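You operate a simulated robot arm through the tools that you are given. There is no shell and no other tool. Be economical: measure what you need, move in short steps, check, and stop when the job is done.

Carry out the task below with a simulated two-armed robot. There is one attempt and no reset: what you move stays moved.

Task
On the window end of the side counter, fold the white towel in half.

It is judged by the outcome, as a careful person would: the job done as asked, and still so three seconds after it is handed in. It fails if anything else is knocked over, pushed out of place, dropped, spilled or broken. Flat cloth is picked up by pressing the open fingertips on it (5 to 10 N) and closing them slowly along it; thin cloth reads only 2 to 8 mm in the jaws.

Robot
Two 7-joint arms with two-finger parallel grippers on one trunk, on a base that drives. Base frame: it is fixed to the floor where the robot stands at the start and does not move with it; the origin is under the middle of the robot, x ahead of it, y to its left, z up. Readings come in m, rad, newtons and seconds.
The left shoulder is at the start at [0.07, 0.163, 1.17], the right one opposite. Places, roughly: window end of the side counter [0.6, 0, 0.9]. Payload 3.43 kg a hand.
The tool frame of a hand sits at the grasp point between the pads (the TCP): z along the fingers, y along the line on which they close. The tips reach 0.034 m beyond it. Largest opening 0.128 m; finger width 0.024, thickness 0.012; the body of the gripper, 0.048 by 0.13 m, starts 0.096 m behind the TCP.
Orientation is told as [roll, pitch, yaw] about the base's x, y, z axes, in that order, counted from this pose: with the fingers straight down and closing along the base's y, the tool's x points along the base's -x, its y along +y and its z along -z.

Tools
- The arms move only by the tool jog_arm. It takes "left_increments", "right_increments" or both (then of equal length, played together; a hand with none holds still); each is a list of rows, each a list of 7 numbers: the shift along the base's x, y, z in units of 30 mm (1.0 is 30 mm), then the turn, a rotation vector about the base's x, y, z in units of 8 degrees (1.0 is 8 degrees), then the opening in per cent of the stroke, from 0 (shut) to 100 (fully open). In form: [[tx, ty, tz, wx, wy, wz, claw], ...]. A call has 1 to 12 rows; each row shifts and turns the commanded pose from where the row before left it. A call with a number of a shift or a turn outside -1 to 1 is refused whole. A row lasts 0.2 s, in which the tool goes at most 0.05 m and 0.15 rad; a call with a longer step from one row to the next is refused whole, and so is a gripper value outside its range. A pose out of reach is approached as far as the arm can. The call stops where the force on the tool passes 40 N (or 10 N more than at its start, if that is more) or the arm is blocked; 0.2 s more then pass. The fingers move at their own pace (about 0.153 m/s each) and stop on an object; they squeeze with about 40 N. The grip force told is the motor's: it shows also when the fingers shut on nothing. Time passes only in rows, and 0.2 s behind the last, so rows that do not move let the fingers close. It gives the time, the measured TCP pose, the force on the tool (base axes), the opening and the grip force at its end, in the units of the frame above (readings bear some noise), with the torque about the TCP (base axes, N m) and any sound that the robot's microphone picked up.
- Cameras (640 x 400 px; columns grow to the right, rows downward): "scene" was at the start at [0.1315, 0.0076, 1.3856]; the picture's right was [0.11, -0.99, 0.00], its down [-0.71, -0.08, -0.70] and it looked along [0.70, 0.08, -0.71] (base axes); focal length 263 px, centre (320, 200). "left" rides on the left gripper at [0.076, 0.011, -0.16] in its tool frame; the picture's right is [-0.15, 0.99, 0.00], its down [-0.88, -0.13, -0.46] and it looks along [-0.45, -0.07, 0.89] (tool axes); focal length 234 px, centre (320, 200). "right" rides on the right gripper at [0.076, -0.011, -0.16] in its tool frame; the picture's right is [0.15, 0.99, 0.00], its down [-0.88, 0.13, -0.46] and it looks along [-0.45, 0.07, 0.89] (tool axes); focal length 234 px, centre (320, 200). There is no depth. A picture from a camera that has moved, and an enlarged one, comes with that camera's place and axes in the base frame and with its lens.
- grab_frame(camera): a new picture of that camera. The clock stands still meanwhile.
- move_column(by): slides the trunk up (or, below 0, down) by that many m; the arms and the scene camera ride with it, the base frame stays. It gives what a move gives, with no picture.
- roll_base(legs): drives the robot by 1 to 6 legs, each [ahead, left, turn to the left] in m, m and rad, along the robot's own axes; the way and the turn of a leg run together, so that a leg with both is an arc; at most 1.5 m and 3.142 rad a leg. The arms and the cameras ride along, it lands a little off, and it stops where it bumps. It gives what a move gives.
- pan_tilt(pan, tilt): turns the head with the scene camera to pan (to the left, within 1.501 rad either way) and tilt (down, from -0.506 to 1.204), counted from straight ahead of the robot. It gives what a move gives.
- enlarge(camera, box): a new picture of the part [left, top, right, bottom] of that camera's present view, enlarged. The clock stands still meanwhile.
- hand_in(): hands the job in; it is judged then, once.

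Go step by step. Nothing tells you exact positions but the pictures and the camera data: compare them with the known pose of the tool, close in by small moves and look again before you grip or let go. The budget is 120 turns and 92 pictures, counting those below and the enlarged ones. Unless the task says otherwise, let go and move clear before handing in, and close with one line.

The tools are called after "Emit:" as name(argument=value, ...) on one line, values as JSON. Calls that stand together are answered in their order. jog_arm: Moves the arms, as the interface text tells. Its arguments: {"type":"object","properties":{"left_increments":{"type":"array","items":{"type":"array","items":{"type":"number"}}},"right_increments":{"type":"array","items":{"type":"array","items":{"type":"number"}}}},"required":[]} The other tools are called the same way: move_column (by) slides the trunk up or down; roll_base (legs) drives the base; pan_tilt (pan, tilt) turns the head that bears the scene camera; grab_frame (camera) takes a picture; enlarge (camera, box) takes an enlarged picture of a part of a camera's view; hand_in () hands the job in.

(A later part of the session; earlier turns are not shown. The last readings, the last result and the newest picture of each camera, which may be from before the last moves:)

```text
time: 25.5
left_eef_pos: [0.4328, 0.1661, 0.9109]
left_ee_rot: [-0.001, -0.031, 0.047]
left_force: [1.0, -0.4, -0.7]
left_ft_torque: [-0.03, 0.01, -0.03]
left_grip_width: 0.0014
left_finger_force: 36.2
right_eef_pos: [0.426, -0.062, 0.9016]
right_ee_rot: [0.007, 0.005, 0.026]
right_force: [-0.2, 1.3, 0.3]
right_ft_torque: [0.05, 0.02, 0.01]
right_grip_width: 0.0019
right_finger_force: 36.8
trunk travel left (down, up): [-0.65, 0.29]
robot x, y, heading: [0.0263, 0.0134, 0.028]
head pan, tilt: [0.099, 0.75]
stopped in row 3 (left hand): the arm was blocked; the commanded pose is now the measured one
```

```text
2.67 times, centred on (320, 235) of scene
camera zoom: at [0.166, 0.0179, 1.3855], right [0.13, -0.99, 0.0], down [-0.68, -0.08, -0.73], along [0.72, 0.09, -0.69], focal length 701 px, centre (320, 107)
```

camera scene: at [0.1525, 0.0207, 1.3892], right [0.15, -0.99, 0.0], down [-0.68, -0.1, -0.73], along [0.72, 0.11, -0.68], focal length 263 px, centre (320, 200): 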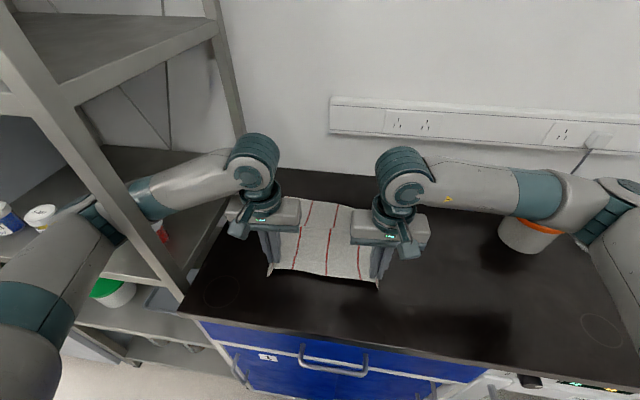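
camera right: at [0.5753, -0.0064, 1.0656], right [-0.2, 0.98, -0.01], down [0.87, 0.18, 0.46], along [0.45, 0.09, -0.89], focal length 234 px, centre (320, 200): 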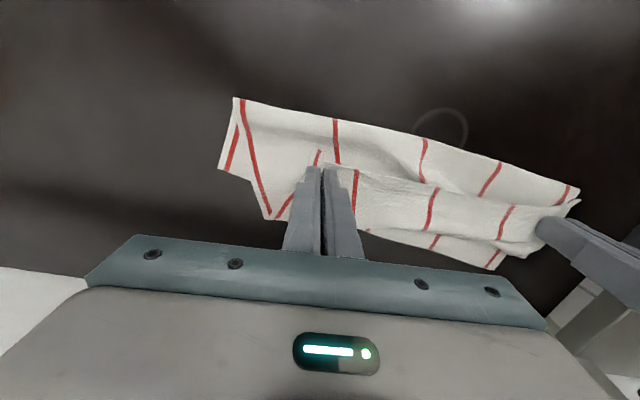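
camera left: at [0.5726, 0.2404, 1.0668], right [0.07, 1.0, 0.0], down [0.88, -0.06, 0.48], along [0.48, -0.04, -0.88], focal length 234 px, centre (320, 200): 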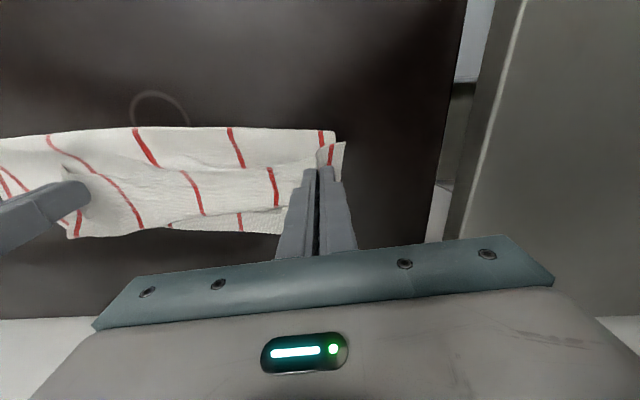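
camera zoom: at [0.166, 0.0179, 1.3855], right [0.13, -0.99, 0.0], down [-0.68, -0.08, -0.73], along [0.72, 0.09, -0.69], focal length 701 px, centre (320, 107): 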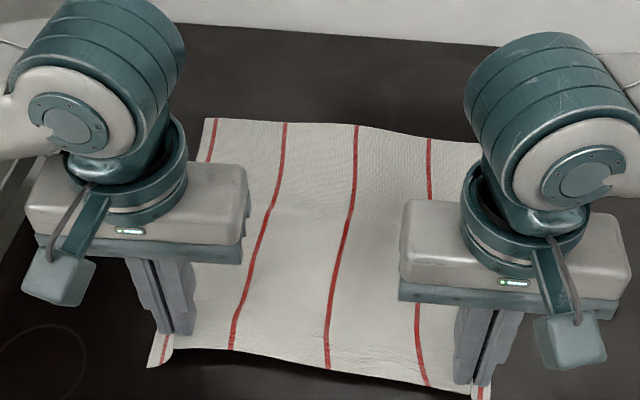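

The towel is flat again. I'll release both, lift clear, and relieve the left arm.

Emit:
jog_arm(left_increments=[[0.1, 0, -0.2, 0, 0, 0, 0], [0, 0, 0, 0, 0, 0, 30], [0, 0, 0, 0, 0, 0, 30], [0, 0, 0.5, 0, 0, 0, 30], [0, 0, 0.8, 0, 0, 0, 30], [0.3, 0.2, 0.8, 0, 0, 0, 30], [0.5, 0.5, 0.6, 0, 0, 0, 30], [0.5, 0.5, 0.5, 0, 0, 0, 30], [0.5, 0.5, 0, 0, 0, 0, 10]], right_increments=[[0, 0, -0.1, 0, 0, 0, 0], [0, 0, 0, 0, 0, 0, 30], [0, 0, 0, 0, 0, 0, 30], [0, 0, 0.5, 0, 0, 0, 30], [0, 0, 0.8, 0, 0, 0, 30], [0, -0.3, 0.8, 0, 0, 0, 30], [0.2, -0.8, 0.6, 0, 0, 0, 30], [0.2, -0.8, 0.5, 0, 0, 0, 30], [0.2, -0.8, 0, 0, 0, 0, 30]])

Emit:
grab_frame(camera="scene")

```text
time: 27.5
left_eef_pos: [0.4803, 0.2227, 1.0009]
left_ee_rot: [0.0, -0.033, 0.049]
left_force: [-0.2, -0.1, -0.4]
left_ft_torque: [0.01, 0.03, 0.0]
left_grip_width: 0.0127
left_finger_force: 0.0
right_eef_pos: [0.4384, -0.1399, 0.9975]
right_ee_rot: [0.004, -0.002, 0.034]
right_force: [0.3, 0.4, 0.8]
right_ft_torque: [-0.01, 0.01, 0.02]
right_grip_width: 0.0383
right_finger_force: 0.2
trunk travel left (down, up): [-0.65, 0.29]
robot x, y, heading: [0.0247, 0.009, 0.032]
head pan, tilt: [0.099, 0.75]
```

```text
58 pictures are left
camera scene: at [0.1565, 0.0218, 1.3887], right [0.13, -0.99, 0.0], down [-0.68, -0.09, -0.73], along [0.72, 0.1, -0.68], focal length 263 px, centre (320, 200)
```

scene: 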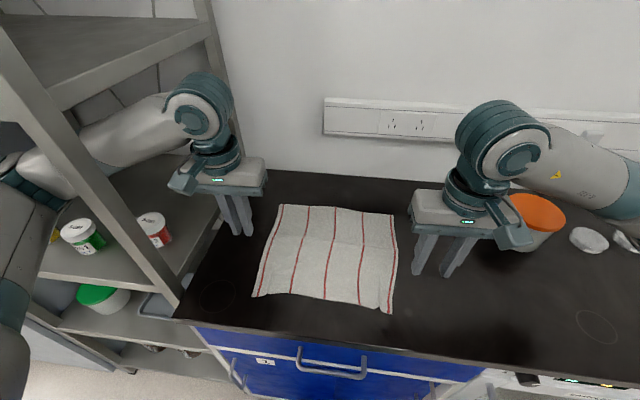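

The towel is flat again: FL (0.68, 0.21), FR (0.68, -0.115), NR (0.40, -0.085), NL (0.40, 0.20). I'll fold left to right with the right arm, one corner at a time, pinching across the hem. First the left hand goes back to its safe start area and the right hand moves above the near-left corner.

Emit:
jog_arm(left_increments=[[0.8, 0.35, 0, 0, 0, 0, 10], [0.8, 0.35, 0, 0, 0, 0, 10], [0.8, 0.35, 0, 0, 0, 0, 5], [0.8, 0.35, 0, 0, 0, 0, 5], [0.8, 0.35, 0, 0, 0, 0, 5], [0.8, 0.35, 0, 0, 0, 0, 5]])

Emit:
jog_arm(right_increments=[[0, 0.9, 0, 0, 0, -0.24, 25], [0, 0.9, 0, 0, 0, 0, 25], [0, 0.9, 0, 0, 0, 0, 25], [0, 0.9, 0, 0, 0, 0, 25], [-0.1, 0.9, 0, 0, 0, 0, 25], [-0.1, 0.9, 0, 0, 0, 0, 25], [-0.1, 0.9, -0.2, 0, 0, 0, 25], [-0.1, 0.9, -0.3, 0, 0, 0, 25], [-0.1, 0.9, -0.4, 0, 0, 0, 25], [0, 0.9, -0.4, 0, 0, 0, 25], [0, 0.9, -0.4, 0, 0, 0, 25], [0, 0.9, -0.4, 0, 0, 0, 25]])

Emit:
grab_frame(camera="right")

Emit:
grab_frame(camera="scene")

```text
time: 28.9
left_eef_pos: [0.6254, 0.2863, 1.0012]
left_ee_rot: [-0.002, -0.031, 0.049]
left_force: [-0.3, 0.2, -0.1]
left_ft_torque: [0.0, 0.06, -0.02]
left_grip_width: 0.0066
left_finger_force: 0.0
right_eef_pos: [0.439, -0.1391, 0.9984]
right_ee_rot: [0.003, -0.003, 0.029]
right_force: [-0.7, -0.8, 0.0]
right_ft_torque: [0.03, -0.01, 0.01]
right_grip_width: 0.0384
right_finger_force: 0.1
trunk travel left (down, up): [-0.65, 0.29]
robot x, y, heading: [0.027, 0.0115, 0.03]
head pan, tilt: [0.099, 0.75]
```

```text
time: 31.5
left_eef_pos: [0.6245, 0.2873, 1.0031]
left_ee_rot: [-0.004, -0.032, 0.049]
left_force: [-0.4, 0.0, 0.1]
left_ft_torque: [-0.04, -0.02, -0.01]
left_grip_width: 0.0064
left_finger_force: 0.2
right_eef_pos: [0.4234, 0.1876, 0.9356]
right_ee_rot: [0.001, -0.004, -0.002]
right_force: [-0.2, 0.3, 0.3]
right_ft_torque: [-0.03, -0.02, 0.01]
right_grip_width: 0.0318
right_finger_force: 0.0
trunk travel left (down, up): [-0.65, 0.29]
robot x, y, heading: [0.0275, 0.0124, 0.029]
head pan, tilt: [0.099, 0.75]
```

```text
57 pictures are left
camera right: at [0.3469, 0.1751, 1.0948], right [-0.14, 0.99, 0.0], down [0.88, 0.13, 0.46], along [0.45, 0.07, -0.89], focal length 234 px, centre (320, 200)
```

right: 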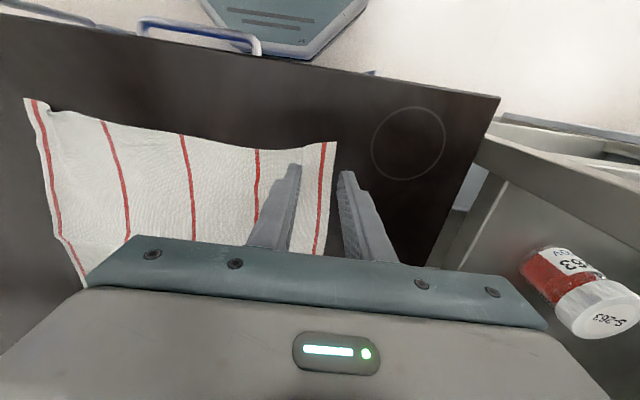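

```text
56 pictures are left
camera scene: at [0.1561, 0.0234, 1.3887], right [0.13, -0.99, 0.0], down [-0.68, -0.09, -0.73], along [0.72, 0.09, -0.68], focal length 263 px, centre (320, 200)
```

scene: 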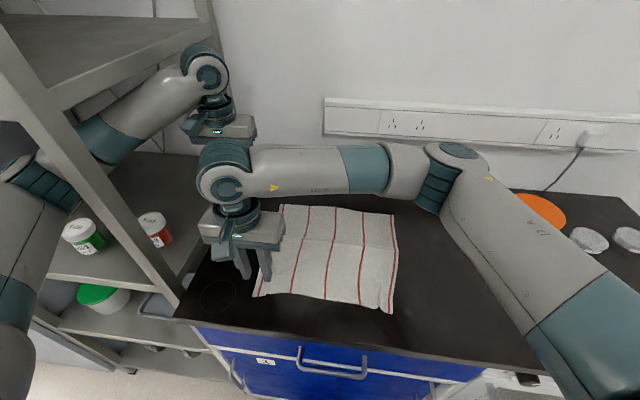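

The hem near the corner is at about y=0.20. I'll centre on it and descend gently.

Emit:
jog_arm(right_increments=[[-0.1, 0.33, -0.3, 0, 0, 0, 25], [0, 0, -0.4, 0, 0, 0, 25], [0, 0, -0.3, 0, 0, 0, 25], [0, 0, -0.15, 0, 0, 0, 25], [0, 0, 0, 0, 0, 0, 25]])

Emit:
grab_frame(camera="right")

```text
time: 32.7
left_eef_pos: [0.624, 0.2868, 1.0012]
left_ee_rot: [-0.002, -0.032, 0.049]
left_force: [-0.4, -0.3, 0.1]
left_ft_torque: [-0.02, 0.01, -0.01]
left_grip_width: 0.0062
left_finger_force: 0.1
right_eef_pos: [0.4218, 0.1952, 0.9005]
right_ee_rot: [0.002, -0.002, -0.002]
right_force: [-0.5, -0.7, -0.4]
right_ft_torque: [0.01, -0.01, 0.01]
right_grip_width: 0.0319
right_finger_force: 0.1
trunk travel left (down, up): [-0.65, 0.29]
robot x, y, heading: [0.0242, 0.0118, 0.031]
head pan, tilt: [0.099, 0.75]
```

```text
55 pictures are left
camera right: at [0.3443, 0.1839, 1.0603], right [-0.14, 0.99, 0.0], down [0.88, 0.13, 0.46], along [0.45, 0.07, -0.89], focal length 234 px, centre (320, 200)
```

right: 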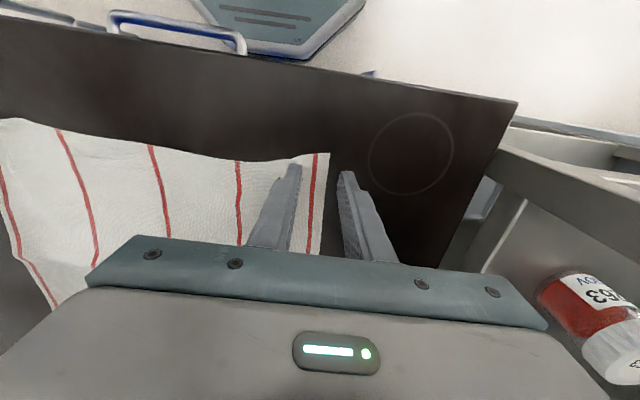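

Emit:
jog_arm(right_increments=[[0, 0, -0.1, 0, 0, 0, 25], [0, 0, -0.05, 0, 0, 0, 25], [0, 0, 0, 0, 0, 0, 25]])

```text
time: 33.5
left_eef_pos: [0.6249, 0.2855, 1.0018]
left_ee_rot: [-0.001, -0.031, 0.049]
left_force: [0.0, 0.4, -0.4]
left_ft_torque: [-0.04, -0.03, 0.0]
left_grip_width: 0.0064
left_finger_force: 0.1
right_eef_pos: [0.4209, 0.1964, 0.8961]
right_ee_rot: [0.004, -0.003, -0.002]
right_force: [-0.2, -0.2, -0.1]
right_ft_torque: [0.02, 0.02, -0.02]
right_grip_width: 0.032
right_finger_force: 0.1
trunk travel left (down, up): [-0.65, 0.29]
robot x, y, heading: [0.0208, 0.0118, 0.034]
head pan, tilt: [0.099, 0.75]
```

Emit:
jog_arm(right_increments=[[0, 0, -0.03, 0, 0, 0, 25], [0, 0, -0.02, 0, 0, 0, 25], [0, 0, 0, 0, 0, 0, 25]])

```text
time: 34.3
left_eef_pos: [0.6244, 0.2861, 1.0021]
left_ee_rot: [-0.002, -0.031, 0.049]
left_force: [0.5, 0.1, 0.2]
left_ft_torque: [0.02, 0.02, -0.01]
left_grip_width: 0.0066
left_finger_force: 0.1
right_eef_pos: [0.4203, 0.1953, 0.8953]
right_ee_rot: [0.002, -0.001, -0.001]
right_force: [-0.5, -0.4, 2.7]
right_ft_torque: [-0.03, 0.03, -0.03]
right_grip_width: 0.0315
right_finger_force: 0.0
trunk travel left (down, up): [-0.65, 0.29]
robot x, y, heading: [0.0238, 0.012, 0.032]
head pan, tilt: [0.099, 0.75]
```

Light contact at 2.7 N. I'll press slightly more and close slowly.

Emit:
jog_arm(right_increments=[[0, 0, -0.03, 0, 0, 0, 24], [0, 0, 0, 0, 0, 0, 22], [0, 0, 0, 0, 0, 0, 20], [0, 0, 0, 0, 0, 0, 18], [0, 0, 0, 0, 0, 0, 15.5], [0, 0, 0, 0, 0, 0, 13], [0, 0, 0, 0, 0, 0, 10.5], [0, 0, 0, 0, 0, 0, 8], [0, 0, 0, 0, 0, 0, 5.5], [0, 0, 0, 0, 0, 0, 3], [0, 0, 0, 0, 0, 0, 0], [0, 0, 0, 0, 0, 0, 0]])

Emit:
grab_frame(camera="right")

```text
time: 36.9
left_eef_pos: [0.6234, 0.285, 1.0021]
left_ee_rot: [-0.002, -0.034, 0.048]
left_force: [-0.5, -0.6, -0.8]
left_ft_torque: [0.0, 0.02, 0.01]
left_grip_width: 0.0064
left_finger_force: 0.2
right_eef_pos: [0.4195, 0.1949, 0.8959]
right_ee_rot: [0.003, -0.004, -0.002]
right_force: [0.6, -0.8, 22.6]
right_ft_torque: [-0.17, 0.1, 0.01]
right_grip_width: 0.0021
right_finger_force: 36.6
trunk travel left (down, up): [-0.65, 0.29]
robot x, y, heading: [0.0244, 0.0106, 0.032]
head pan, tilt: [0.099, 0.75]
```

```text
54 pictures are left
camera right: at [0.3427, 0.1834, 1.0544], right [-0.14, 0.99, 0.0], down [0.88, 0.13, 0.46], along [0.45, 0.07, -0.89], focal length 234 px, centre (320, 200)
```

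right: 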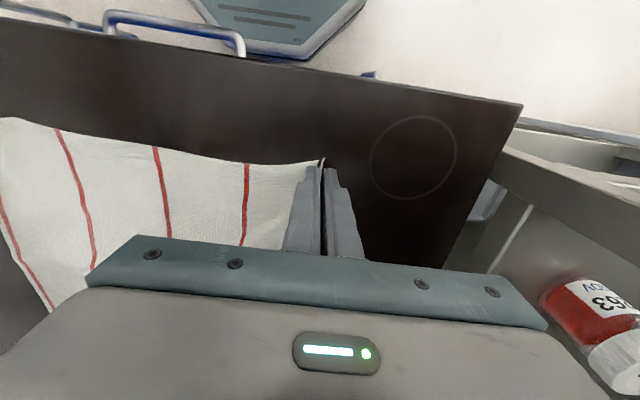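

The hem is caught between the pads. Next I'll carry the near-left corner over to the near-right corner, tilting the fingers to point left as it goes.

Emit:
jog_arm(right_increments=[[0, -0.5, 1.0, 0.5, 0, 0, 0], [0, -0.8, 0.9, 0.9, 0, 0, 0], [0, -0.8, 0.7, 0.9, 0, 0, 0], [0, -0.8, 0.5, 0.9, 0, 0, 0], [0, -0.8, 0.3, 0.9, 0, 0, 0], [0, -0.8, 0.1, 0.9, 0, 0, 0], [0, -0.8, 0, 0.6, 0, 0, 0], [0, -0.8, -0.1, 0, 0, 0, 0], [0, -0.8, -0.3, 0, 0, 0, 0], [0, -0.8, -0.4, 0, 0, 0, 0], [0, -0.8, -0.5, 0, 0, 0, 0]])

Emit:
grab_frame(camera="scene")

Emit:
grab_frame(camera="right")

```text
time: 39.3
left_eef_pos: [0.6238, 0.2863, 1.0018]
left_ee_rot: [-0.001, -0.033, 0.049]
left_force: [-0.6, 1.0, -0.7]
left_ft_torque: [0.01, -0.03, -0.01]
left_grip_width: 0.0064
left_finger_force: 0.0
right_eef_pos: [0.4206, -0.0608, 0.96]
right_ee_rot: [0.785, 0.001, -0.002]
right_force: [-0.1, -0.1, -0.6]
right_ft_torque: [-0.03, -0.01, -0.02]
right_grip_width: 0.0021
right_finger_force: 36.8
trunk travel left (down, up): [-0.65, 0.29]
robot x, y, heading: [0.0221, 0.0111, 0.028]
head pan, tilt: [0.099, 0.75]
```

```text
53 pictures are left
camera scene: at [0.1556, 0.0209, 1.3889], right [0.13, -0.99, 0.0], down [-0.68, -0.09, -0.73], along [0.73, 0.1, -0.68], focal length 263 px, centre (320, 200)
```

scene: 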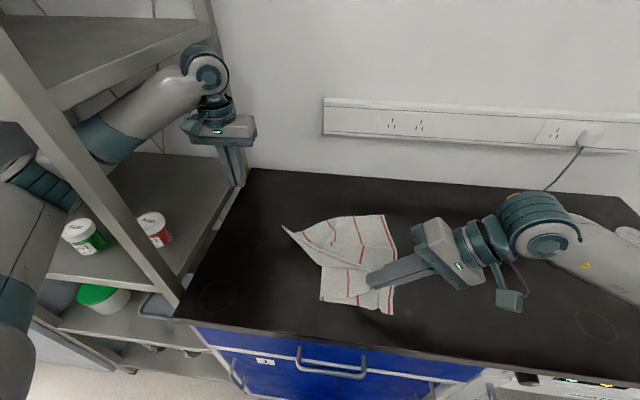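

```text
52 pictures are left
camera right: at [0.3445, -0.1809, 1.0644], right [-0.15, 0.7, 0.7], down [0.88, -0.23, 0.41], along [0.45, 0.68, -0.58], focal length 234 px, centre (320, 200)
```

right: 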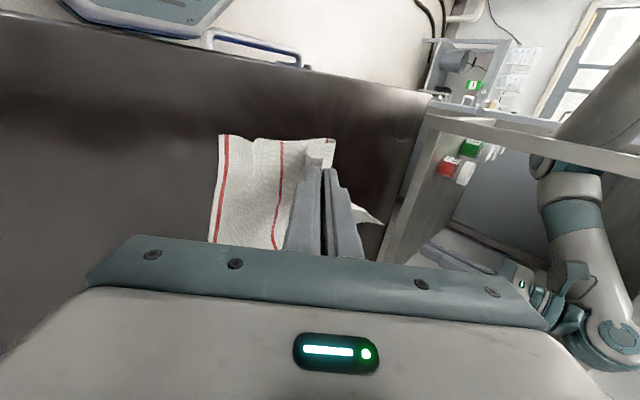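

The fold is forming well. I'll continue down onto the near-right corner.

Emit:
jog_arm(right_increments=[[0, -0.4, -0.3, 0, 0, 0, 0], [0, -0.4, -0.4, 0, 0, 0, 0], [0, -0.3, -0.5, 0, 0, 0, 0], [0, -0.2, -0.4, 0, 0, 0, 0], [0, 0, 0, 0, 0, 0, 0]])

Emit:
enlarge(camera="scene", box=[260, 190, 500, 340])

Emit:
grab_frame(camera="right")

```text
time: 40.5
left_eef_pos: [0.6237, 0.2863, 1.0016]
left_ee_rot: [0.0, -0.031, 0.048]
left_force: [-0.6, 0.7, 0.2]
left_ft_torque: [0.0, 0.03, -0.01]
left_grip_width: 0.0065
left_finger_force: 0.1
right_eef_pos: [0.421, -0.0975, 0.9119]
right_ee_rot: [0.785, 0.001, -0.002]
right_force: [0.4, -0.2, 0.0]
right_ft_torque: [-0.04, 0.0, 0.02]
right_grip_width: 0.0018
right_finger_force: 36.4
trunk travel left (down, up): [-0.65, 0.29]
robot x, y, heading: [0.0237, 0.0119, 0.029]
head pan, tilt: [0.099, 0.75]
```

```text
2.67 times, centred on (380, 265) of scene
camera zoom: at [0.1564, 0.0223, 1.3887], right [0.13, -0.99, 0.0], down [-0.68, -0.09, -0.73], along [0.72, 0.1, -0.68], focal length 701 px, centre (160, 27)
```

zoom: 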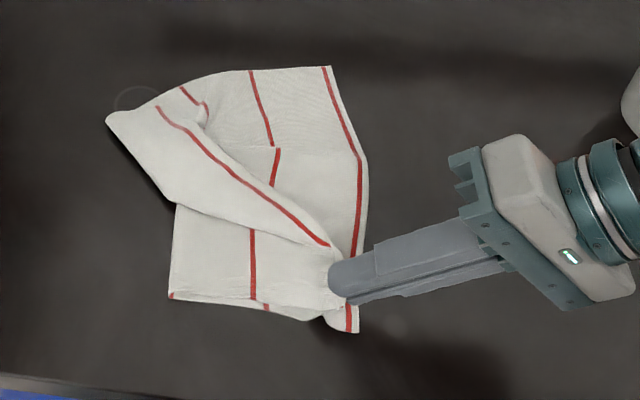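

```text
50 pictures are left
camera right: at [0.3446, -0.2191, 1.017], right [-0.14, 0.7, 0.7], down [0.88, -0.23, 0.41], along [0.45, 0.68, -0.58], focal length 234 px, centre (320, 200)
```

right: 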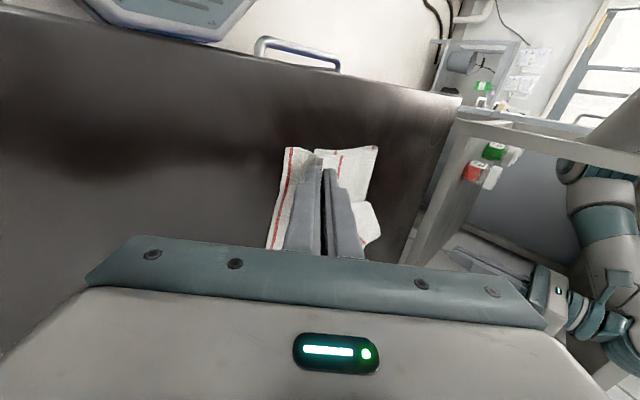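

Emit:
jog_arm(right_increments=[[-0.1, -0.25, -0.1, 0, 0, 0, 0], [-0.1, -0.2, -0.15, 0, 0, 0, 0], [0, 0, 0, 0, 0, 0, 0], [0, 0, 0, 0, 0, 0, 6], [0, 0, 0, 0, 0, 0, 12], [0, 0, 0, 0, 0, 0, 14]])

Emit:
enlarge(camera="scene", box=[260, 190, 500, 340])

```text
time: 41.9
left_eef_pos: [0.6249, 0.2849, 1.001]
left_ee_rot: [0.001, -0.031, 0.047]
left_force: [0.5, -1.0, 1.1]
left_ft_torque: [0.01, 0.01, 0.01]
left_grip_width: 0.0062
left_finger_force: 0.1
right_eef_pos: [0.4136, -0.1122, 0.9043]
right_ee_rot: [0.785, 0.0, -0.004]
right_force: [0.1, 0.6, 0.4]
right_ft_torque: [0.02, 0.0, -0.01]
right_grip_width: 0.0177
right_finger_force: 0.2
trunk travel left (down, up): [-0.65, 0.29]
robot x, y, heading: [0.0262, 0.0115, 0.032]
head pan, tilt: [0.099, 0.75]
```

```text
2.67 times, centred on (380, 265) of scene
camera zoom: at [0.1562, 0.022, 1.3887], right [0.13, -0.99, 0.0], down [-0.68, -0.09, -0.73], along [0.72, 0.1, -0.68], focal length 701 px, centre (160, 27)
```

zoom: 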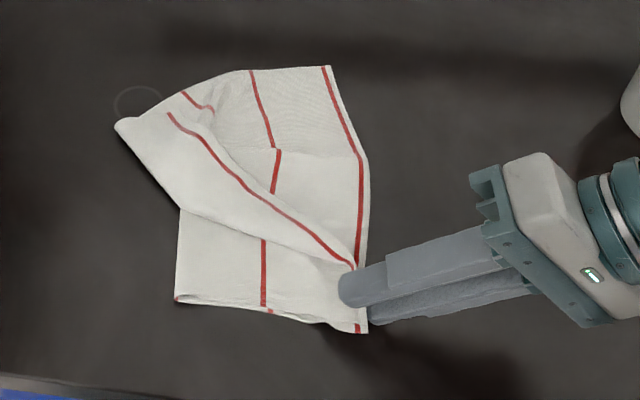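

The near corner is aligned nicely. I'll withdraw along the fingers, level the hand and look.

Emit:
jog_arm(right_increments=[[0, -0.5, 0.5, 0, 0, 0, 14], [0, -0.6, 0.6, 0, 0, 0, 14], [0, -0.6, 0.7, 0, 0, 0, 20], [0, -0.4, 0.8, -0.8, 0, 0, 25], [0, 0, 0.8, -1, 0, 0, 25], [0, 0, 0.6, -1, 0, 0, 25], [0.5, 0, 0, -1, 0, 0, 25], [0.5, 0, 0, -1, 0, 0, 25], [0.5, 0, 0, -0.82, 0, 0, 25]])

Emit:
enlarge(camera="scene", box=[270, 200, 430, 330])

Emit:
grab_frame(camera="scene")

```text
time: 43.9
left_eef_pos: [0.6234, 0.287, 1.0018]
left_ee_rot: [-0.002, -0.031, 0.049]
left_force: [0.0, 0.4, -0.5]
left_ft_torque: [-0.01, 0.04, -0.02]
left_grip_width: 0.006
left_finger_force: 0.0
right_eef_pos: [0.4606, -0.175, 1.025]
right_ee_rot: [-0.003, -0.003, -0.002]
right_force: [0.2, 0.2, -0.2]
right_ft_torque: [-0.01, 0.01, 0.03]
right_grip_width: 0.0322
right_finger_force: 0.0
trunk travel left (down, up): [-0.65, 0.29]
robot x, y, heading: [0.0216, 0.0078, 0.031]
head pan, tilt: [0.099, 0.75]
```

```text
3.08 times, centred on (350, 265) of scene
camera zoom: at [0.1561, 0.0228, 1.3887], right [0.13, -0.99, 0.0], down [-0.68, -0.09, -0.73], along [0.72, 0.09, -0.68], focal length 809 px, centre (228, 0)
```

zoom: 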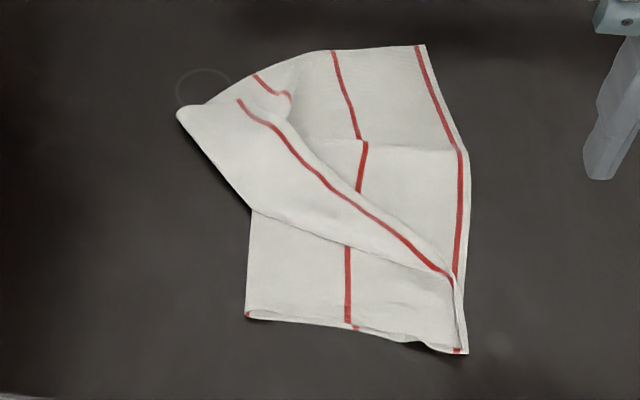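

```text
47 pictures are left
camera scene: at [0.1561, 0.0228, 1.3887], right [0.13, -0.99, 0.0], down [-0.68, -0.09, -0.73], along [0.72, 0.09, -0.68], focal length 263 px, centre (320, 200)
```

scene: 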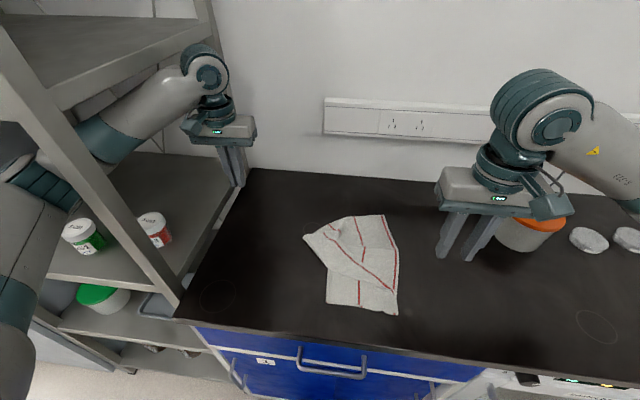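

The near half is folded and its corner sits on the near-right corner. Now the far-left corner; I'll bring the right hand over for a close look.

Emit:
jog_arm(right_increments=[[0.3, 0.7, 0.2, 0, 0, 0, 25], [0.3, 0.7, 0.2, 0, 0, 0, 25], [0.3, 0.7, 0.2, 0, 0, 0, 25], [0.3, 0.7, 0.2, 0, 0, 0, 25], [0.3, 0.7, 0.1, 0, 0, 0, 25], [0.3, 0.7, 0, 0, 0, 0, 25], [0.3, 0.7, 0, 0, 0, 0, 25]])

Emit:
grab_frame(camera="right")

```text
time: 45.5
left_eef_pos: [0.6251, 0.2873, 1.0024]
left_ee_rot: [-0.006, -0.031, 0.049]
left_force: [1.1, 0.0, -0.1]
left_ft_torque: [-0.03, -0.02, 0.0]
left_grip_width: 0.0062
left_finger_force: 0.0
right_eef_pos: [0.5218, -0.027, 1.0525]
right_ee_rot: [0.0, 0.0, -0.001]
right_force: [0.5, 1.2, 0.4]
right_ft_torque: [0.0, 0.0, -0.01]
right_grip_width: 0.0321
right_finger_force: 0.0
trunk travel left (down, up): [-0.65, 0.29]
robot x, y, heading: [0.0224, 0.0092, 0.032]
head pan, tilt: [0.099, 0.75]
```

```text
46 pictures are left
camera right: at [0.4461, -0.0378, 1.2112], right [-0.14, 0.99, 0.0], down [0.88, 0.13, 0.46], along [0.45, 0.07, -0.89], focal length 234 px, centre (320, 200)
```

right: 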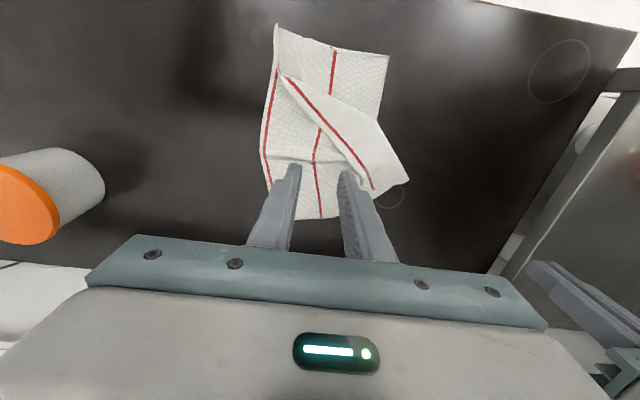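

Emit:
enlarge(camera="right", box=[240, 20, 440, 240])

Emit:
jog_arm(right_increments=[[0, 0.9, 0, 0, 0, 0, 25], [0, 0.9, 0, 0, 0, 0, 25], [0, 0.9, 0, 0, 0, 0, 25], [0, 0.9, 0, 0, 0, 0, 25]])

Emit:
enlarge(camera="right", box=[180, 20, 380, 240])

```text
1.82 times, centred on (340, 130) of right
camera zoom: at [0.4461, -0.0378, 1.2112], right [-0.14, 0.99, 0.0], down [0.88, 0.13, 0.46], along [0.45, 0.07, -0.89], focal length 426 px, centre (284, 327)
```

zoom: 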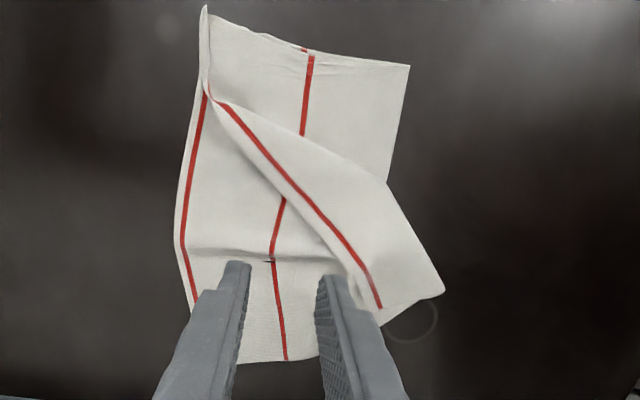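

```text
time: 46.5
left_eef_pos: [0.624, 0.2878, 1.0023]
left_ee_rot: [-0.005, -0.033, 0.049]
left_force: [0.0, 0.3, -0.2]
left_ft_torque: [-0.05, 0.0, 0.01]
left_grip_width: 0.0064
left_finger_force: 0.0
right_eef_pos: [0.5219, 0.0805, 1.0518]
right_ee_rot: [-0.001, -0.003, -0.002]
right_force: [-0.1, 0.8, 1.0]
right_ft_torque: [-0.08, -0.01, -0.02]
right_grip_width: 0.0319
right_finger_force: 0.0
trunk travel left (down, up): [-0.65, 0.29]
robot x, y, heading: [0.0226, 0.0125, 0.032]
head pan, tilt: [0.099, 0.75]
```

```text
1.82 times, centred on (280, 130) of right
camera zoom: at [0.4461, 0.0707, 1.2106], right [-0.14, 0.99, 0.0], down [0.88, 0.13, 0.46], along [0.45, 0.06, -0.89], focal length 426 px, centre (393, 327)
```

zoom: 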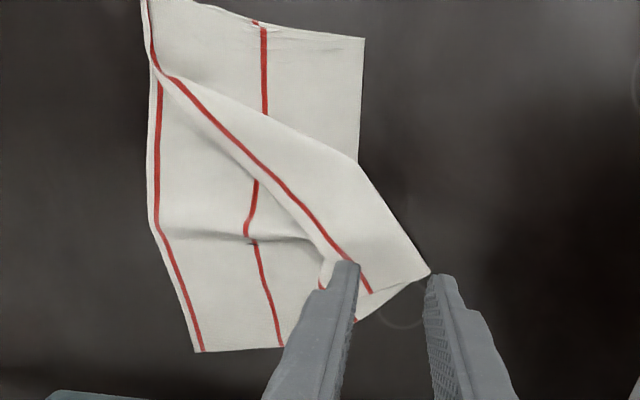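

Emit:
jog_arm(right_increments=[[-0.3, -1, 0, 0, 0, 0, 25], [-0.3, -1, 0, 0, 0, 0, 25], [-0.3, -1, 0, 0, 0, 0, 25], [0, -1, 0, 0, 0, 0, 25], [0, -1, 0, 0, 0, 0, 25], [0, -1, 0, 0, 0, 0, 25]])

Emit:
enlarge(camera="right", box=[280, 40, 520, 240])

Emit:
enlarge(camera="scene", box=[290, 200, 410, 290])

```text
time: 47.9
left_eef_pos: [0.6247, 0.2861, 1.002]
left_ee_rot: [0.001, -0.031, 0.05]
left_force: [0.0, -0.5, 0.5]
left_ft_torque: [0.03, 0.0, 0.0]
left_grip_width: 0.0066
left_finger_force: 0.2
right_eef_pos: [0.4953, -0.1016, 1.0515]
right_ee_rot: [0.002, -0.001, -0.002]
right_force: [-0.5, 0.0, 0.5]
right_ft_torque: [0.01, -0.02, -0.01]
right_grip_width: 0.0322
right_finger_force: 0.0
trunk travel left (down, up): [-0.65, 0.29]
robot x, y, heading: [0.0238, 0.0092, 0.031]
head pan, tilt: [0.099, 0.75]
```

```text
2.00 times, centred on (400, 140) of right
camera zoom: at [0.4191, -0.113, 1.2114], right [-0.15, 0.99, 0.0], down [0.88, 0.13, 0.46], along [0.45, 0.07, -0.89], focal length 468 px, centre (160, 320)
```

zoom: 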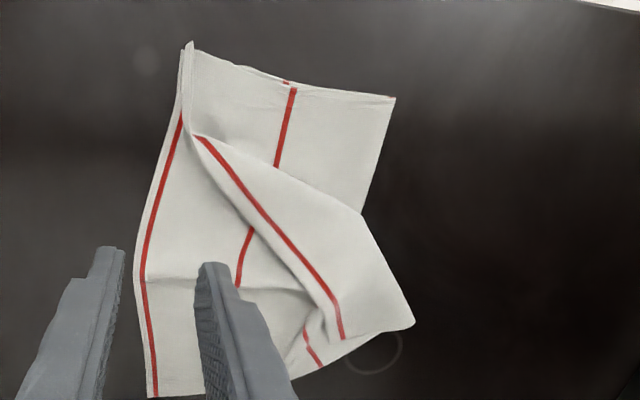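

```text
4.44 times, centred on (350, 245) of scene
camera zoom: at [0.1559, 0.0205, 1.3888], right [0.13, -0.99, 0.0], down [-0.68, -0.09, -0.73], along [0.73, 0.1, -0.68], focal length 1168 px, centre (187, 0)
```

zoom: 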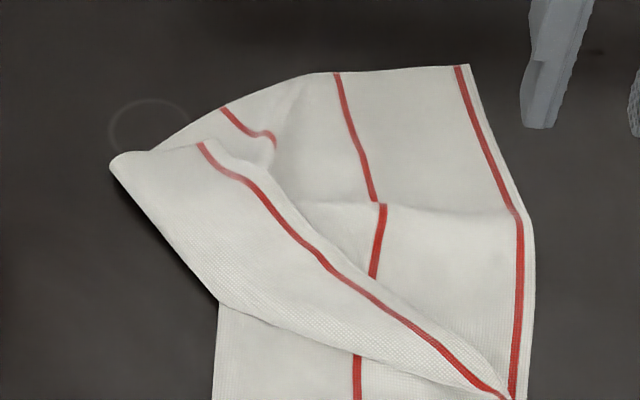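

The far-left corner has already flipped over, lying around (0.59, 0.06), and just needs dragging toward the far-right corner. I'll pinch the flap just inside that corner with vertical fingers, pressing lightly so only the top layer is taken.

Emit:
jog_arm(right_increments=[[0.31, 0.82, -0.1, 0, 0, 0, 25], [0.31, 0.82, -0.1, 0, 0, 0, 25], [0.31, 0.82, -0.2, 0, 0, 0, 25], [0.31, 0.82, -0.3, 0, 0, 0, 25], [0.31, 0.82, -0.5, 0, 0, 0, 25], [0.31, 0.82, -0.6, 0, 0, 0, 25], [0.31, 0.82, -0.6, 0, 0, 0, 25], [0, 0, -0.8, 0, 0, 0, 25], [0, 0, -0.7, 0, 0, 0, 25], [0, 0, 0, 0, 0, 0, 25]])

Emit:
enlarge(camera="right", box=[220, 80, 420, 250])

Emit:
enlarge(camera="scene", box=[280, 180, 420, 290])

```text
time: 50.1
left_eef_pos: [0.6252, 0.2868, 1.001]
left_ee_rot: [-0.002, -0.031, 0.05]
left_force: [0.0, -0.4, -0.2]
left_ft_torque: [0.02, -0.01, 0.0]
left_grip_width: 0.0063
left_finger_force: 0.1
right_eef_pos: [0.5605, 0.0713, 0.9343]
right_ee_rot: [-0.001, -0.001, 0.0]
right_force: [0.3, -0.5, 0.3]
right_ft_torque: [-0.03, 0.05, 0.0]
right_grip_width: 0.032
right_finger_force: 0.1
trunk travel left (down, up): [-0.65, 0.29]
robot x, y, heading: [0.0238, 0.0104, 0.029]
head pan, tilt: [0.099, 0.75]
```

```text
2.35 times, centred on (320, 165) of right
camera zoom: at [0.4838, 0.0608, 1.0935], right [-0.15, 0.99, 0.0], down [0.88, 0.13, 0.46], along [0.45, 0.07, -0.89], focal length 551 px, centre (320, 282)
```

zoom: 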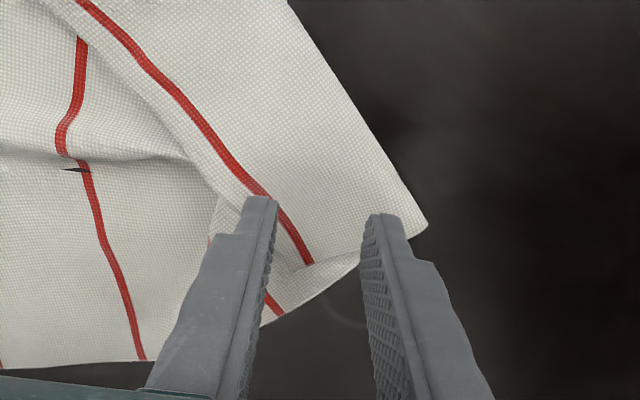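

```text
3.64 times, centred on (350, 235) of scene
camera zoom: at [0.1561, 0.0221, 1.3888], right [0.13, -0.99, 0.0], down [-0.68, -0.09, -0.73], along [0.72, 0.1, -0.68], focal length 956 px, centre (211, 73)
```

zoom: 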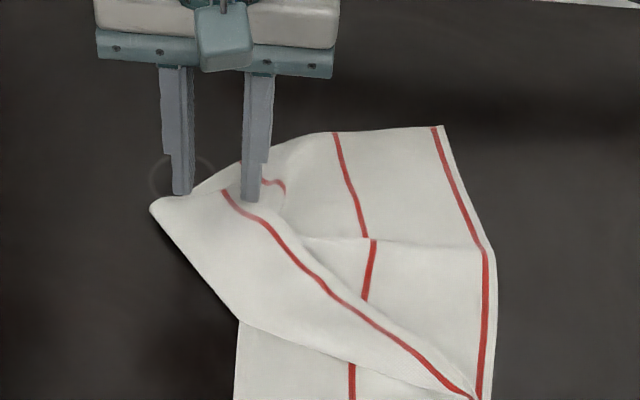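

The fingers are positioned over the flap inside its corner. I'll descend carefully.

Emit:
jog_arm(right_increments=[[0, 0, -0.3, 0, 0, 0, 25], [0, 0, -0.3, 0, 0, 0, 25], [0, 0, -0.2, 0, 0, 0, 25], [0, 0, -0.15, 0, 0, 0, 25], [0, 0, -0.1, 0, 0, 0, 25], [0, 0, 0, 0, 0, 0, 25]])

```text
time: 51.5
left_eef_pos: [0.6236, 0.2875, 1.0024]
left_ee_rot: [-0.002, -0.033, 0.05]
left_force: [0.0, -0.1, -0.1]
left_ft_torque: [0.02, 0.01, -0.03]
left_grip_width: 0.0065
left_finger_force: 0.0
right_eef_pos: [0.5611, 0.0723, 0.9027]
right_ee_rot: [-0.002, -0.001, -0.002]
right_force: [0.9, -1.0, -0.4]
right_ft_torque: [-0.03, -0.02, -0.02]
right_grip_width: 0.0322
right_finger_force: 0.0
trunk travel left (down, up): [-0.65, 0.29]
robot x, y, heading: [0.0251, 0.0111, 0.038]
head pan, tilt: [0.099, 0.75]
```

Emit:
jog_arm(right_increments=[[0, 0, -0.1, 0, 0, 0, 25], [0, 0, -0.04, 0, 0, 0, 25], [0, 0, 0, 0, 0, 0, 25]])

Emit:
enlarge(camera="right", box=[220, 80, 420, 250])

```text
time: 52.3
left_eef_pos: [0.6237, 0.2859, 1.0019]
left_ee_rot: [-0.002, -0.032, 0.049]
left_force: [-0.4, 0.2, 1.1]
left_ft_torque: [0.03, 0.01, -0.02]
left_grip_width: 0.0064
left_finger_force: 0.0
right_eef_pos: [0.5602, 0.0724, 0.8987]
right_ee_rot: [0.0, -0.002, -0.002]
right_force: [0.3, 0.9, 0.2]
right_ft_torque: [0.0, 0.02, -0.03]
right_grip_width: 0.032
right_finger_force: 0.0
trunk travel left (down, up): [-0.65, 0.29]
robot x, y, heading: [0.0262, 0.0112, 0.031]
head pan, tilt: [0.099, 0.75]
```

```text
2.35 times, centred on (320, 165) of right
camera zoom: at [0.4843, 0.0607, 1.0582], right [-0.14, 0.99, 0.0], down [0.88, 0.13, 0.46], along [0.45, 0.07, -0.89], focal length 551 px, centre (320, 282)
```

zoom: 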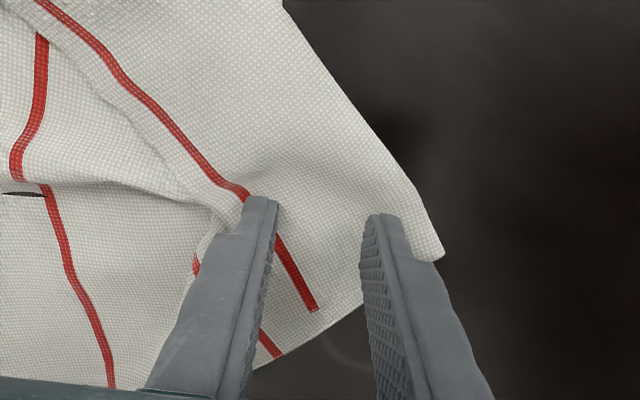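

The tips are pressing into the flap. I'll close slowly here with one more millimetre of press.

Emit:
jog_arm(right_increments=[[0, 0, -0.04, 0, 0, 0, 24], [0, 0, 0, 0, 0, 0, 22], [0, 0, 0, 0, 0, 0, 20], [0, 0, 0, 0, 0, 0, 18], [0, 0, 0, 0, 0, 0, 15.5], [0, 0, 0, 0, 0, 0, 13], [0, 0, 0, 0, 0, 0, 10.5], [0, 0, 0, 0, 0, 0, 8], [0, 0, 0, 0, 0, 0, 5.5], [0, 0, 0, 0, 0, 0, 3], [0, 0, 0, 0, 0, 0, 0], [0, 0, 0, 0, 0, 0, 0]])

Emit:
enlarge(camera="right", box=[220, 80, 420, 250])

```text
time: 54.9
left_eef_pos: [0.6249, 0.2875, 1.0022]
left_ee_rot: [-0.001, -0.031, 0.049]
left_force: [0.6, 0.3, -0.6]
left_ft_torque: [-0.01, -0.01, 0.0]
left_grip_width: 0.0065
left_finger_force: 0.1
right_eef_pos: [0.5599, 0.0715, 0.8974]
right_ee_rot: [0.001, -0.002, -0.002]
right_force: [0.1, -0.1, -0.7]
right_ft_torque: [0.03, 0.01, 0.0]
right_grip_width: 0.0001
right_finger_force: 33.8
trunk travel left (down, up): [-0.65, 0.29]
robot x, y, heading: [0.0235, 0.0108, 0.03]
head pan, tilt: [0.099, 0.75]
```

```text
2.35 times, centred on (320, 165) of right
camera zoom: at [0.4841, 0.0609, 1.0569], right [-0.14, 0.99, 0.0], down [0.88, 0.13, 0.46], along [0.45, 0.07, -0.89], focal length 551 px, centre (320, 282)
```

zoom: 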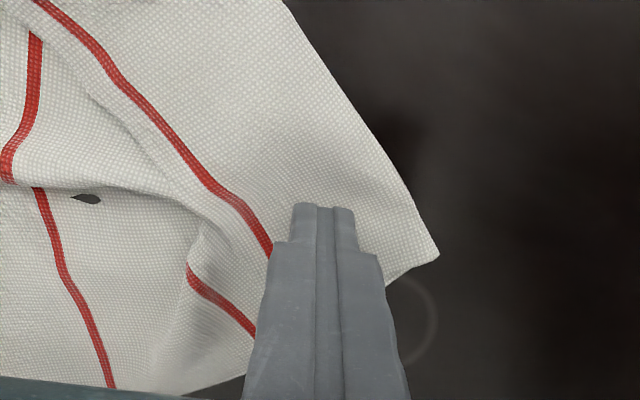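

The grip caught nothing. I'll lift a little, reopen and press to about 6–8 N before closing.

Emit:
jog_arm(right_increments=[[0, 0, 0.4, 0, 0, 0, 0], [0, 0, 0, 0, 0, 0, 26], [0, -0.1, 0, 0, 0, 0, 26], [0, 0, -0.3, 0, 0, 0, 26], [0, 0, -0.12, 0, 0, 0, 26], [0, 0, -0.03, 0, 0, 0, 26], [0, 0, 0, 0, 0, 0, 26]])

Emit:
enlarge(camera="right", box=[220, 80, 420, 250])

```text
time: 56.5
left_eef_pos: [0.6233, 0.2869, 1.0021]
left_ee_rot: [-0.001, -0.033, 0.048]
left_force: [0.7, -0.1, -0.1]
left_ft_torque: [-0.01, 0.0, -0.02]
left_grip_width: 0.0065
left_finger_force: 0.1
right_eef_pos: [0.5602, 0.0696, 0.896]
right_ee_rot: [0.001, -0.002, -0.001]
right_force: [0.1, -0.7, 4.5]
right_ft_torque: [-0.11, 0.04, 0.01]
right_grip_width: 0.0334
right_finger_force: 0.0
trunk travel left (down, up): [-0.65, 0.29]
robot x, y, heading: [0.0257, 0.0085, 0.033]
head pan, tilt: [0.099, 0.75]
```

```text
2.35 times, centred on (320, 165) of right
camera zoom: at [0.4838, 0.0582, 1.0561], right [-0.14, 0.99, 0.0], down [0.88, 0.13, 0.46], along [0.45, 0.07, -0.89], focal length 551 px, centre (320, 282)
```

zoom: 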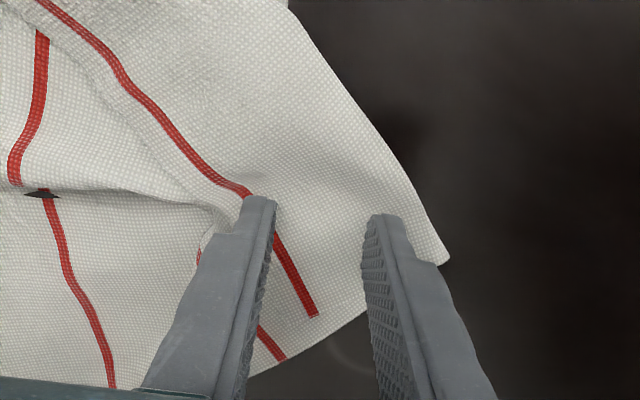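

Pressing at 4.5 N. I'll close slowly again.

Emit:
jog_arm(right_increments=[[0, 0, -0.015, 0, 0, 0, 24.5], [0, 0, 0, 0, 0, 0, 22.5], [0, 0, 0, 0, 0, 0, 20], [0, 0, 0, 0, 0, 0, 17.5], [0, 0, 0, 0, 0, 0, 15], [0, 0, 0, 0, 0, 0, 12.5], [0, 0, 0, 0, 0, 0, 10], [0, 0, 0, 0, 0, 0, 7.5], [0, 0, 0, 0, 0, 0, 5], [0, 0, 0, 0, 0, 0, 2.5], [0, 0, 0, 0, 0, 0, 0], [0, 0, 0, 0, 0, 0, 0]])

Emit:
enlarge(camera="right", box=[220, 80, 420, 250])

```text
time: 59.1
left_eef_pos: [0.624, 0.2873, 1.0011]
left_ee_rot: [-0.002, -0.033, 0.049]
left_force: [-0.5, -0.1, -0.1]
left_ft_torque: [0.0, -0.03, 0.02]
left_grip_width: 0.0063
left_finger_force: 0.0
right_eef_pos: [0.5599, 0.0698, 0.8975]
right_ee_rot: [0.001, -0.003, -0.002]
right_force: [-0.4, -0.9, 9.0]
right_ft_torque: [-0.1, 0.09, -0.02]
right_grip_width: 0.0
right_finger_force: 32.3
trunk travel left (down, up): [-0.65, 0.29]
robot x, y, heading: [0.022, 0.0095, 0.031]
head pan, tilt: [0.099, 0.75]
```

```text
2.35 times, centred on (320, 165) of right
camera zoom: at [0.4835, 0.058, 1.0557], right [-0.14, 0.99, 0.0], down [0.88, 0.13, 0.46], along [0.45, 0.07, -0.89], focal length 551 px, centre (320, 282)
```

zoom: 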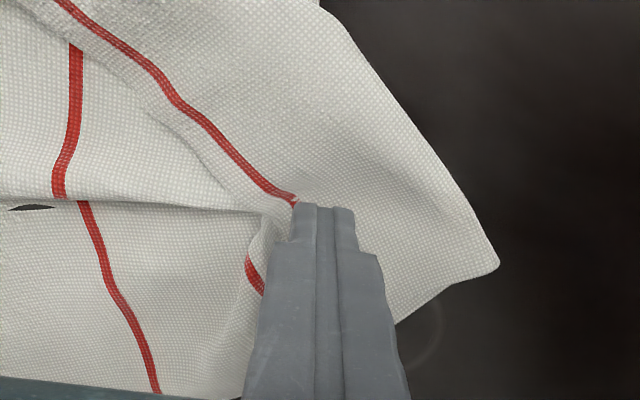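

The pinch on the stacked layers keeps slipping, but the fingertips do drag the flap. I'll try sliding the flap toward the right with the closed tips pressing lightly.

Emit:
jog_arm(right_increments=[[0, -0.25, 0.01, 0, 0, 0, 0], [0.05, -0.25, 0, 0, 0, 0, 0], [0.05, -0.25, 0, 0, 0, 0, 0], [0.05, -0.25, 0, 0, 0, 0, 0]])

Emit:
enlarge(camera="right", box=[140, 40, 500, 250])

Emit:
enlarge(camera="scene", box=[280, 180, 420, 290])

```text
time: 60.1
left_eef_pos: [0.6241, 0.2869, 1.0025]
left_ee_rot: [-0.002, -0.033, 0.049]
left_force: [-0.4, 0.4, -0.2]
left_ft_torque: [0.01, -0.01, 0.01]
left_grip_width: 0.0066
left_finger_force: 0.1
right_eef_pos: [0.5643, 0.0385, 0.8963]
right_ee_rot: [-0.001, -0.002, -0.003]
right_force: [-0.7, 2.1, 7.4]
right_ft_torque: [-0.08, 0.06, -0.01]
right_grip_width: 0.0001
right_finger_force: 33.2
trunk travel left (down, up): [-0.65, 0.29]
robot x, y, heading: [0.0239, 0.0089, 0.033]
head pan, tilt: [0.099, 0.75]
```

```text
1.78 times, centred on (320, 145) of right
camera zoom: at [0.488, 0.0282, 1.0557], right [-0.15, 0.99, 0.0], down [0.88, 0.13, 0.46], along [0.45, 0.07, -0.89], focal length 416 px, centre (320, 298)
```

zoom: 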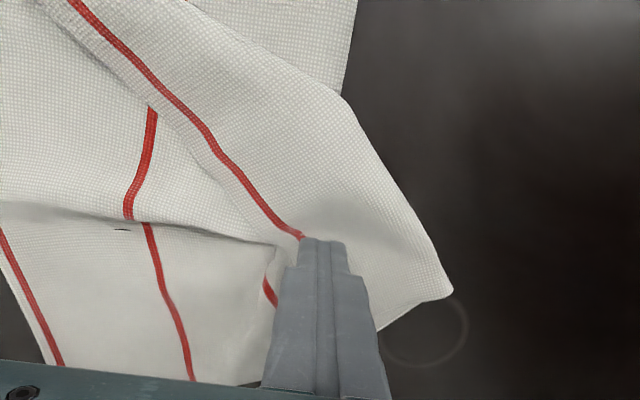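

```text
3.64 times, centred on (350, 235) of scene
camera zoom: at [0.1555, 0.0219, 1.3888], right [0.13, -0.99, 0.0], down [-0.68, -0.09, -0.73], along [0.73, 0.1, -0.68], focal length 956 px, centre (211, 73)
```

zoom: 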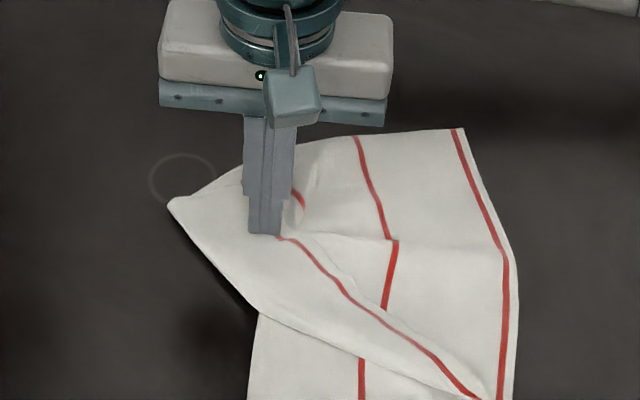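

Everything slides together that way, so I'll stop dragging. Instead I'll pinch across the flap's free hem, which is the grip that worked before. I'll lift off and look at where the hem lies.

Emit:
jog_arm(right_increments=[[0, 0, 0.6, 0, 0, 0, 0], [0, 0, 0.9, 0, 0, 0, 10], [0, -0.5, 0.9, 0, 0, 0, 25], [-0.5, -1, 0.5, 0, 0, 0, 25], [-0.5, -1, 0, 0, 0, 0, 25], [-0.5, -1, 0, 0, 0, 0, 25]])

Emit:
enlarge(camera="right", box=[300, 80, 500, 230])

Emit:
enlarge(camera="scene", box=[280, 180, 420, 290])

```text
time: 61.5
left_eef_pos: [0.6227, 0.2857, 1.0029]
left_ee_rot: [-0.001, -0.033, 0.051]
left_force: [-1.1, -0.5, 0.3]
left_ft_torque: [0.01, -0.03, 0.02]
left_grip_width: 0.0065
left_finger_force: 0.0
right_eef_pos: [0.5187, -0.0656, 0.9832]
right_ee_rot: [0.003, 0.001, -0.001]
right_force: [-0.3, -0.7, -0.2]
right_ft_torque: [0.03, -0.02, -0.03]
right_grip_width: 0.0317
right_finger_force: 0.1
trunk travel left (down, up): [-0.65, 0.29]
robot x, y, heading: [0.0252, 0.0093, 0.03]
head pan, tilt: [0.099, 0.75]
```

```text
2.67 times, centred on (400, 155) of right
camera zoom: at [0.4432, -0.0779, 1.1433], right [-0.14, 0.99, 0.0], down [0.88, 0.13, 0.46], along [0.45, 0.07, -0.89], focal length 624 px, centre (107, 320)
```

zoom: 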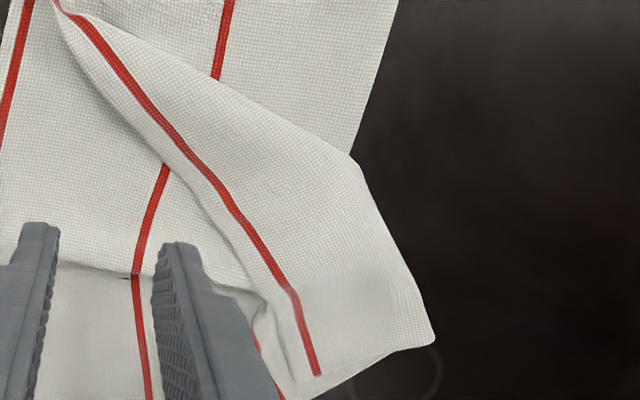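

```text
3.64 times, centred on (350, 235) of scene
camera zoom: at [0.1556, 0.0204, 1.3888], right [0.13, -0.99, 0.0], down [-0.68, -0.09, -0.73], along [0.73, 0.1, -0.68], focal length 956 px, centre (211, 73)
```

zoom: 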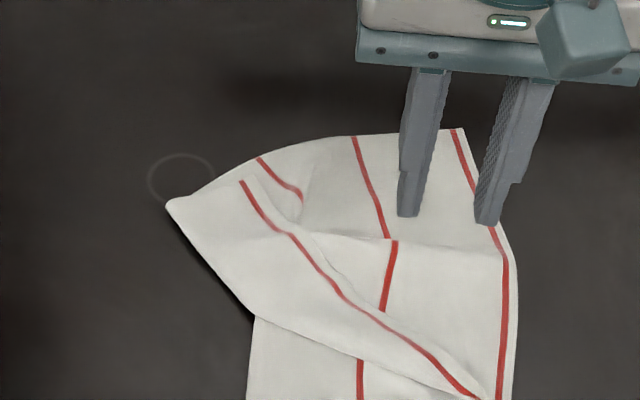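

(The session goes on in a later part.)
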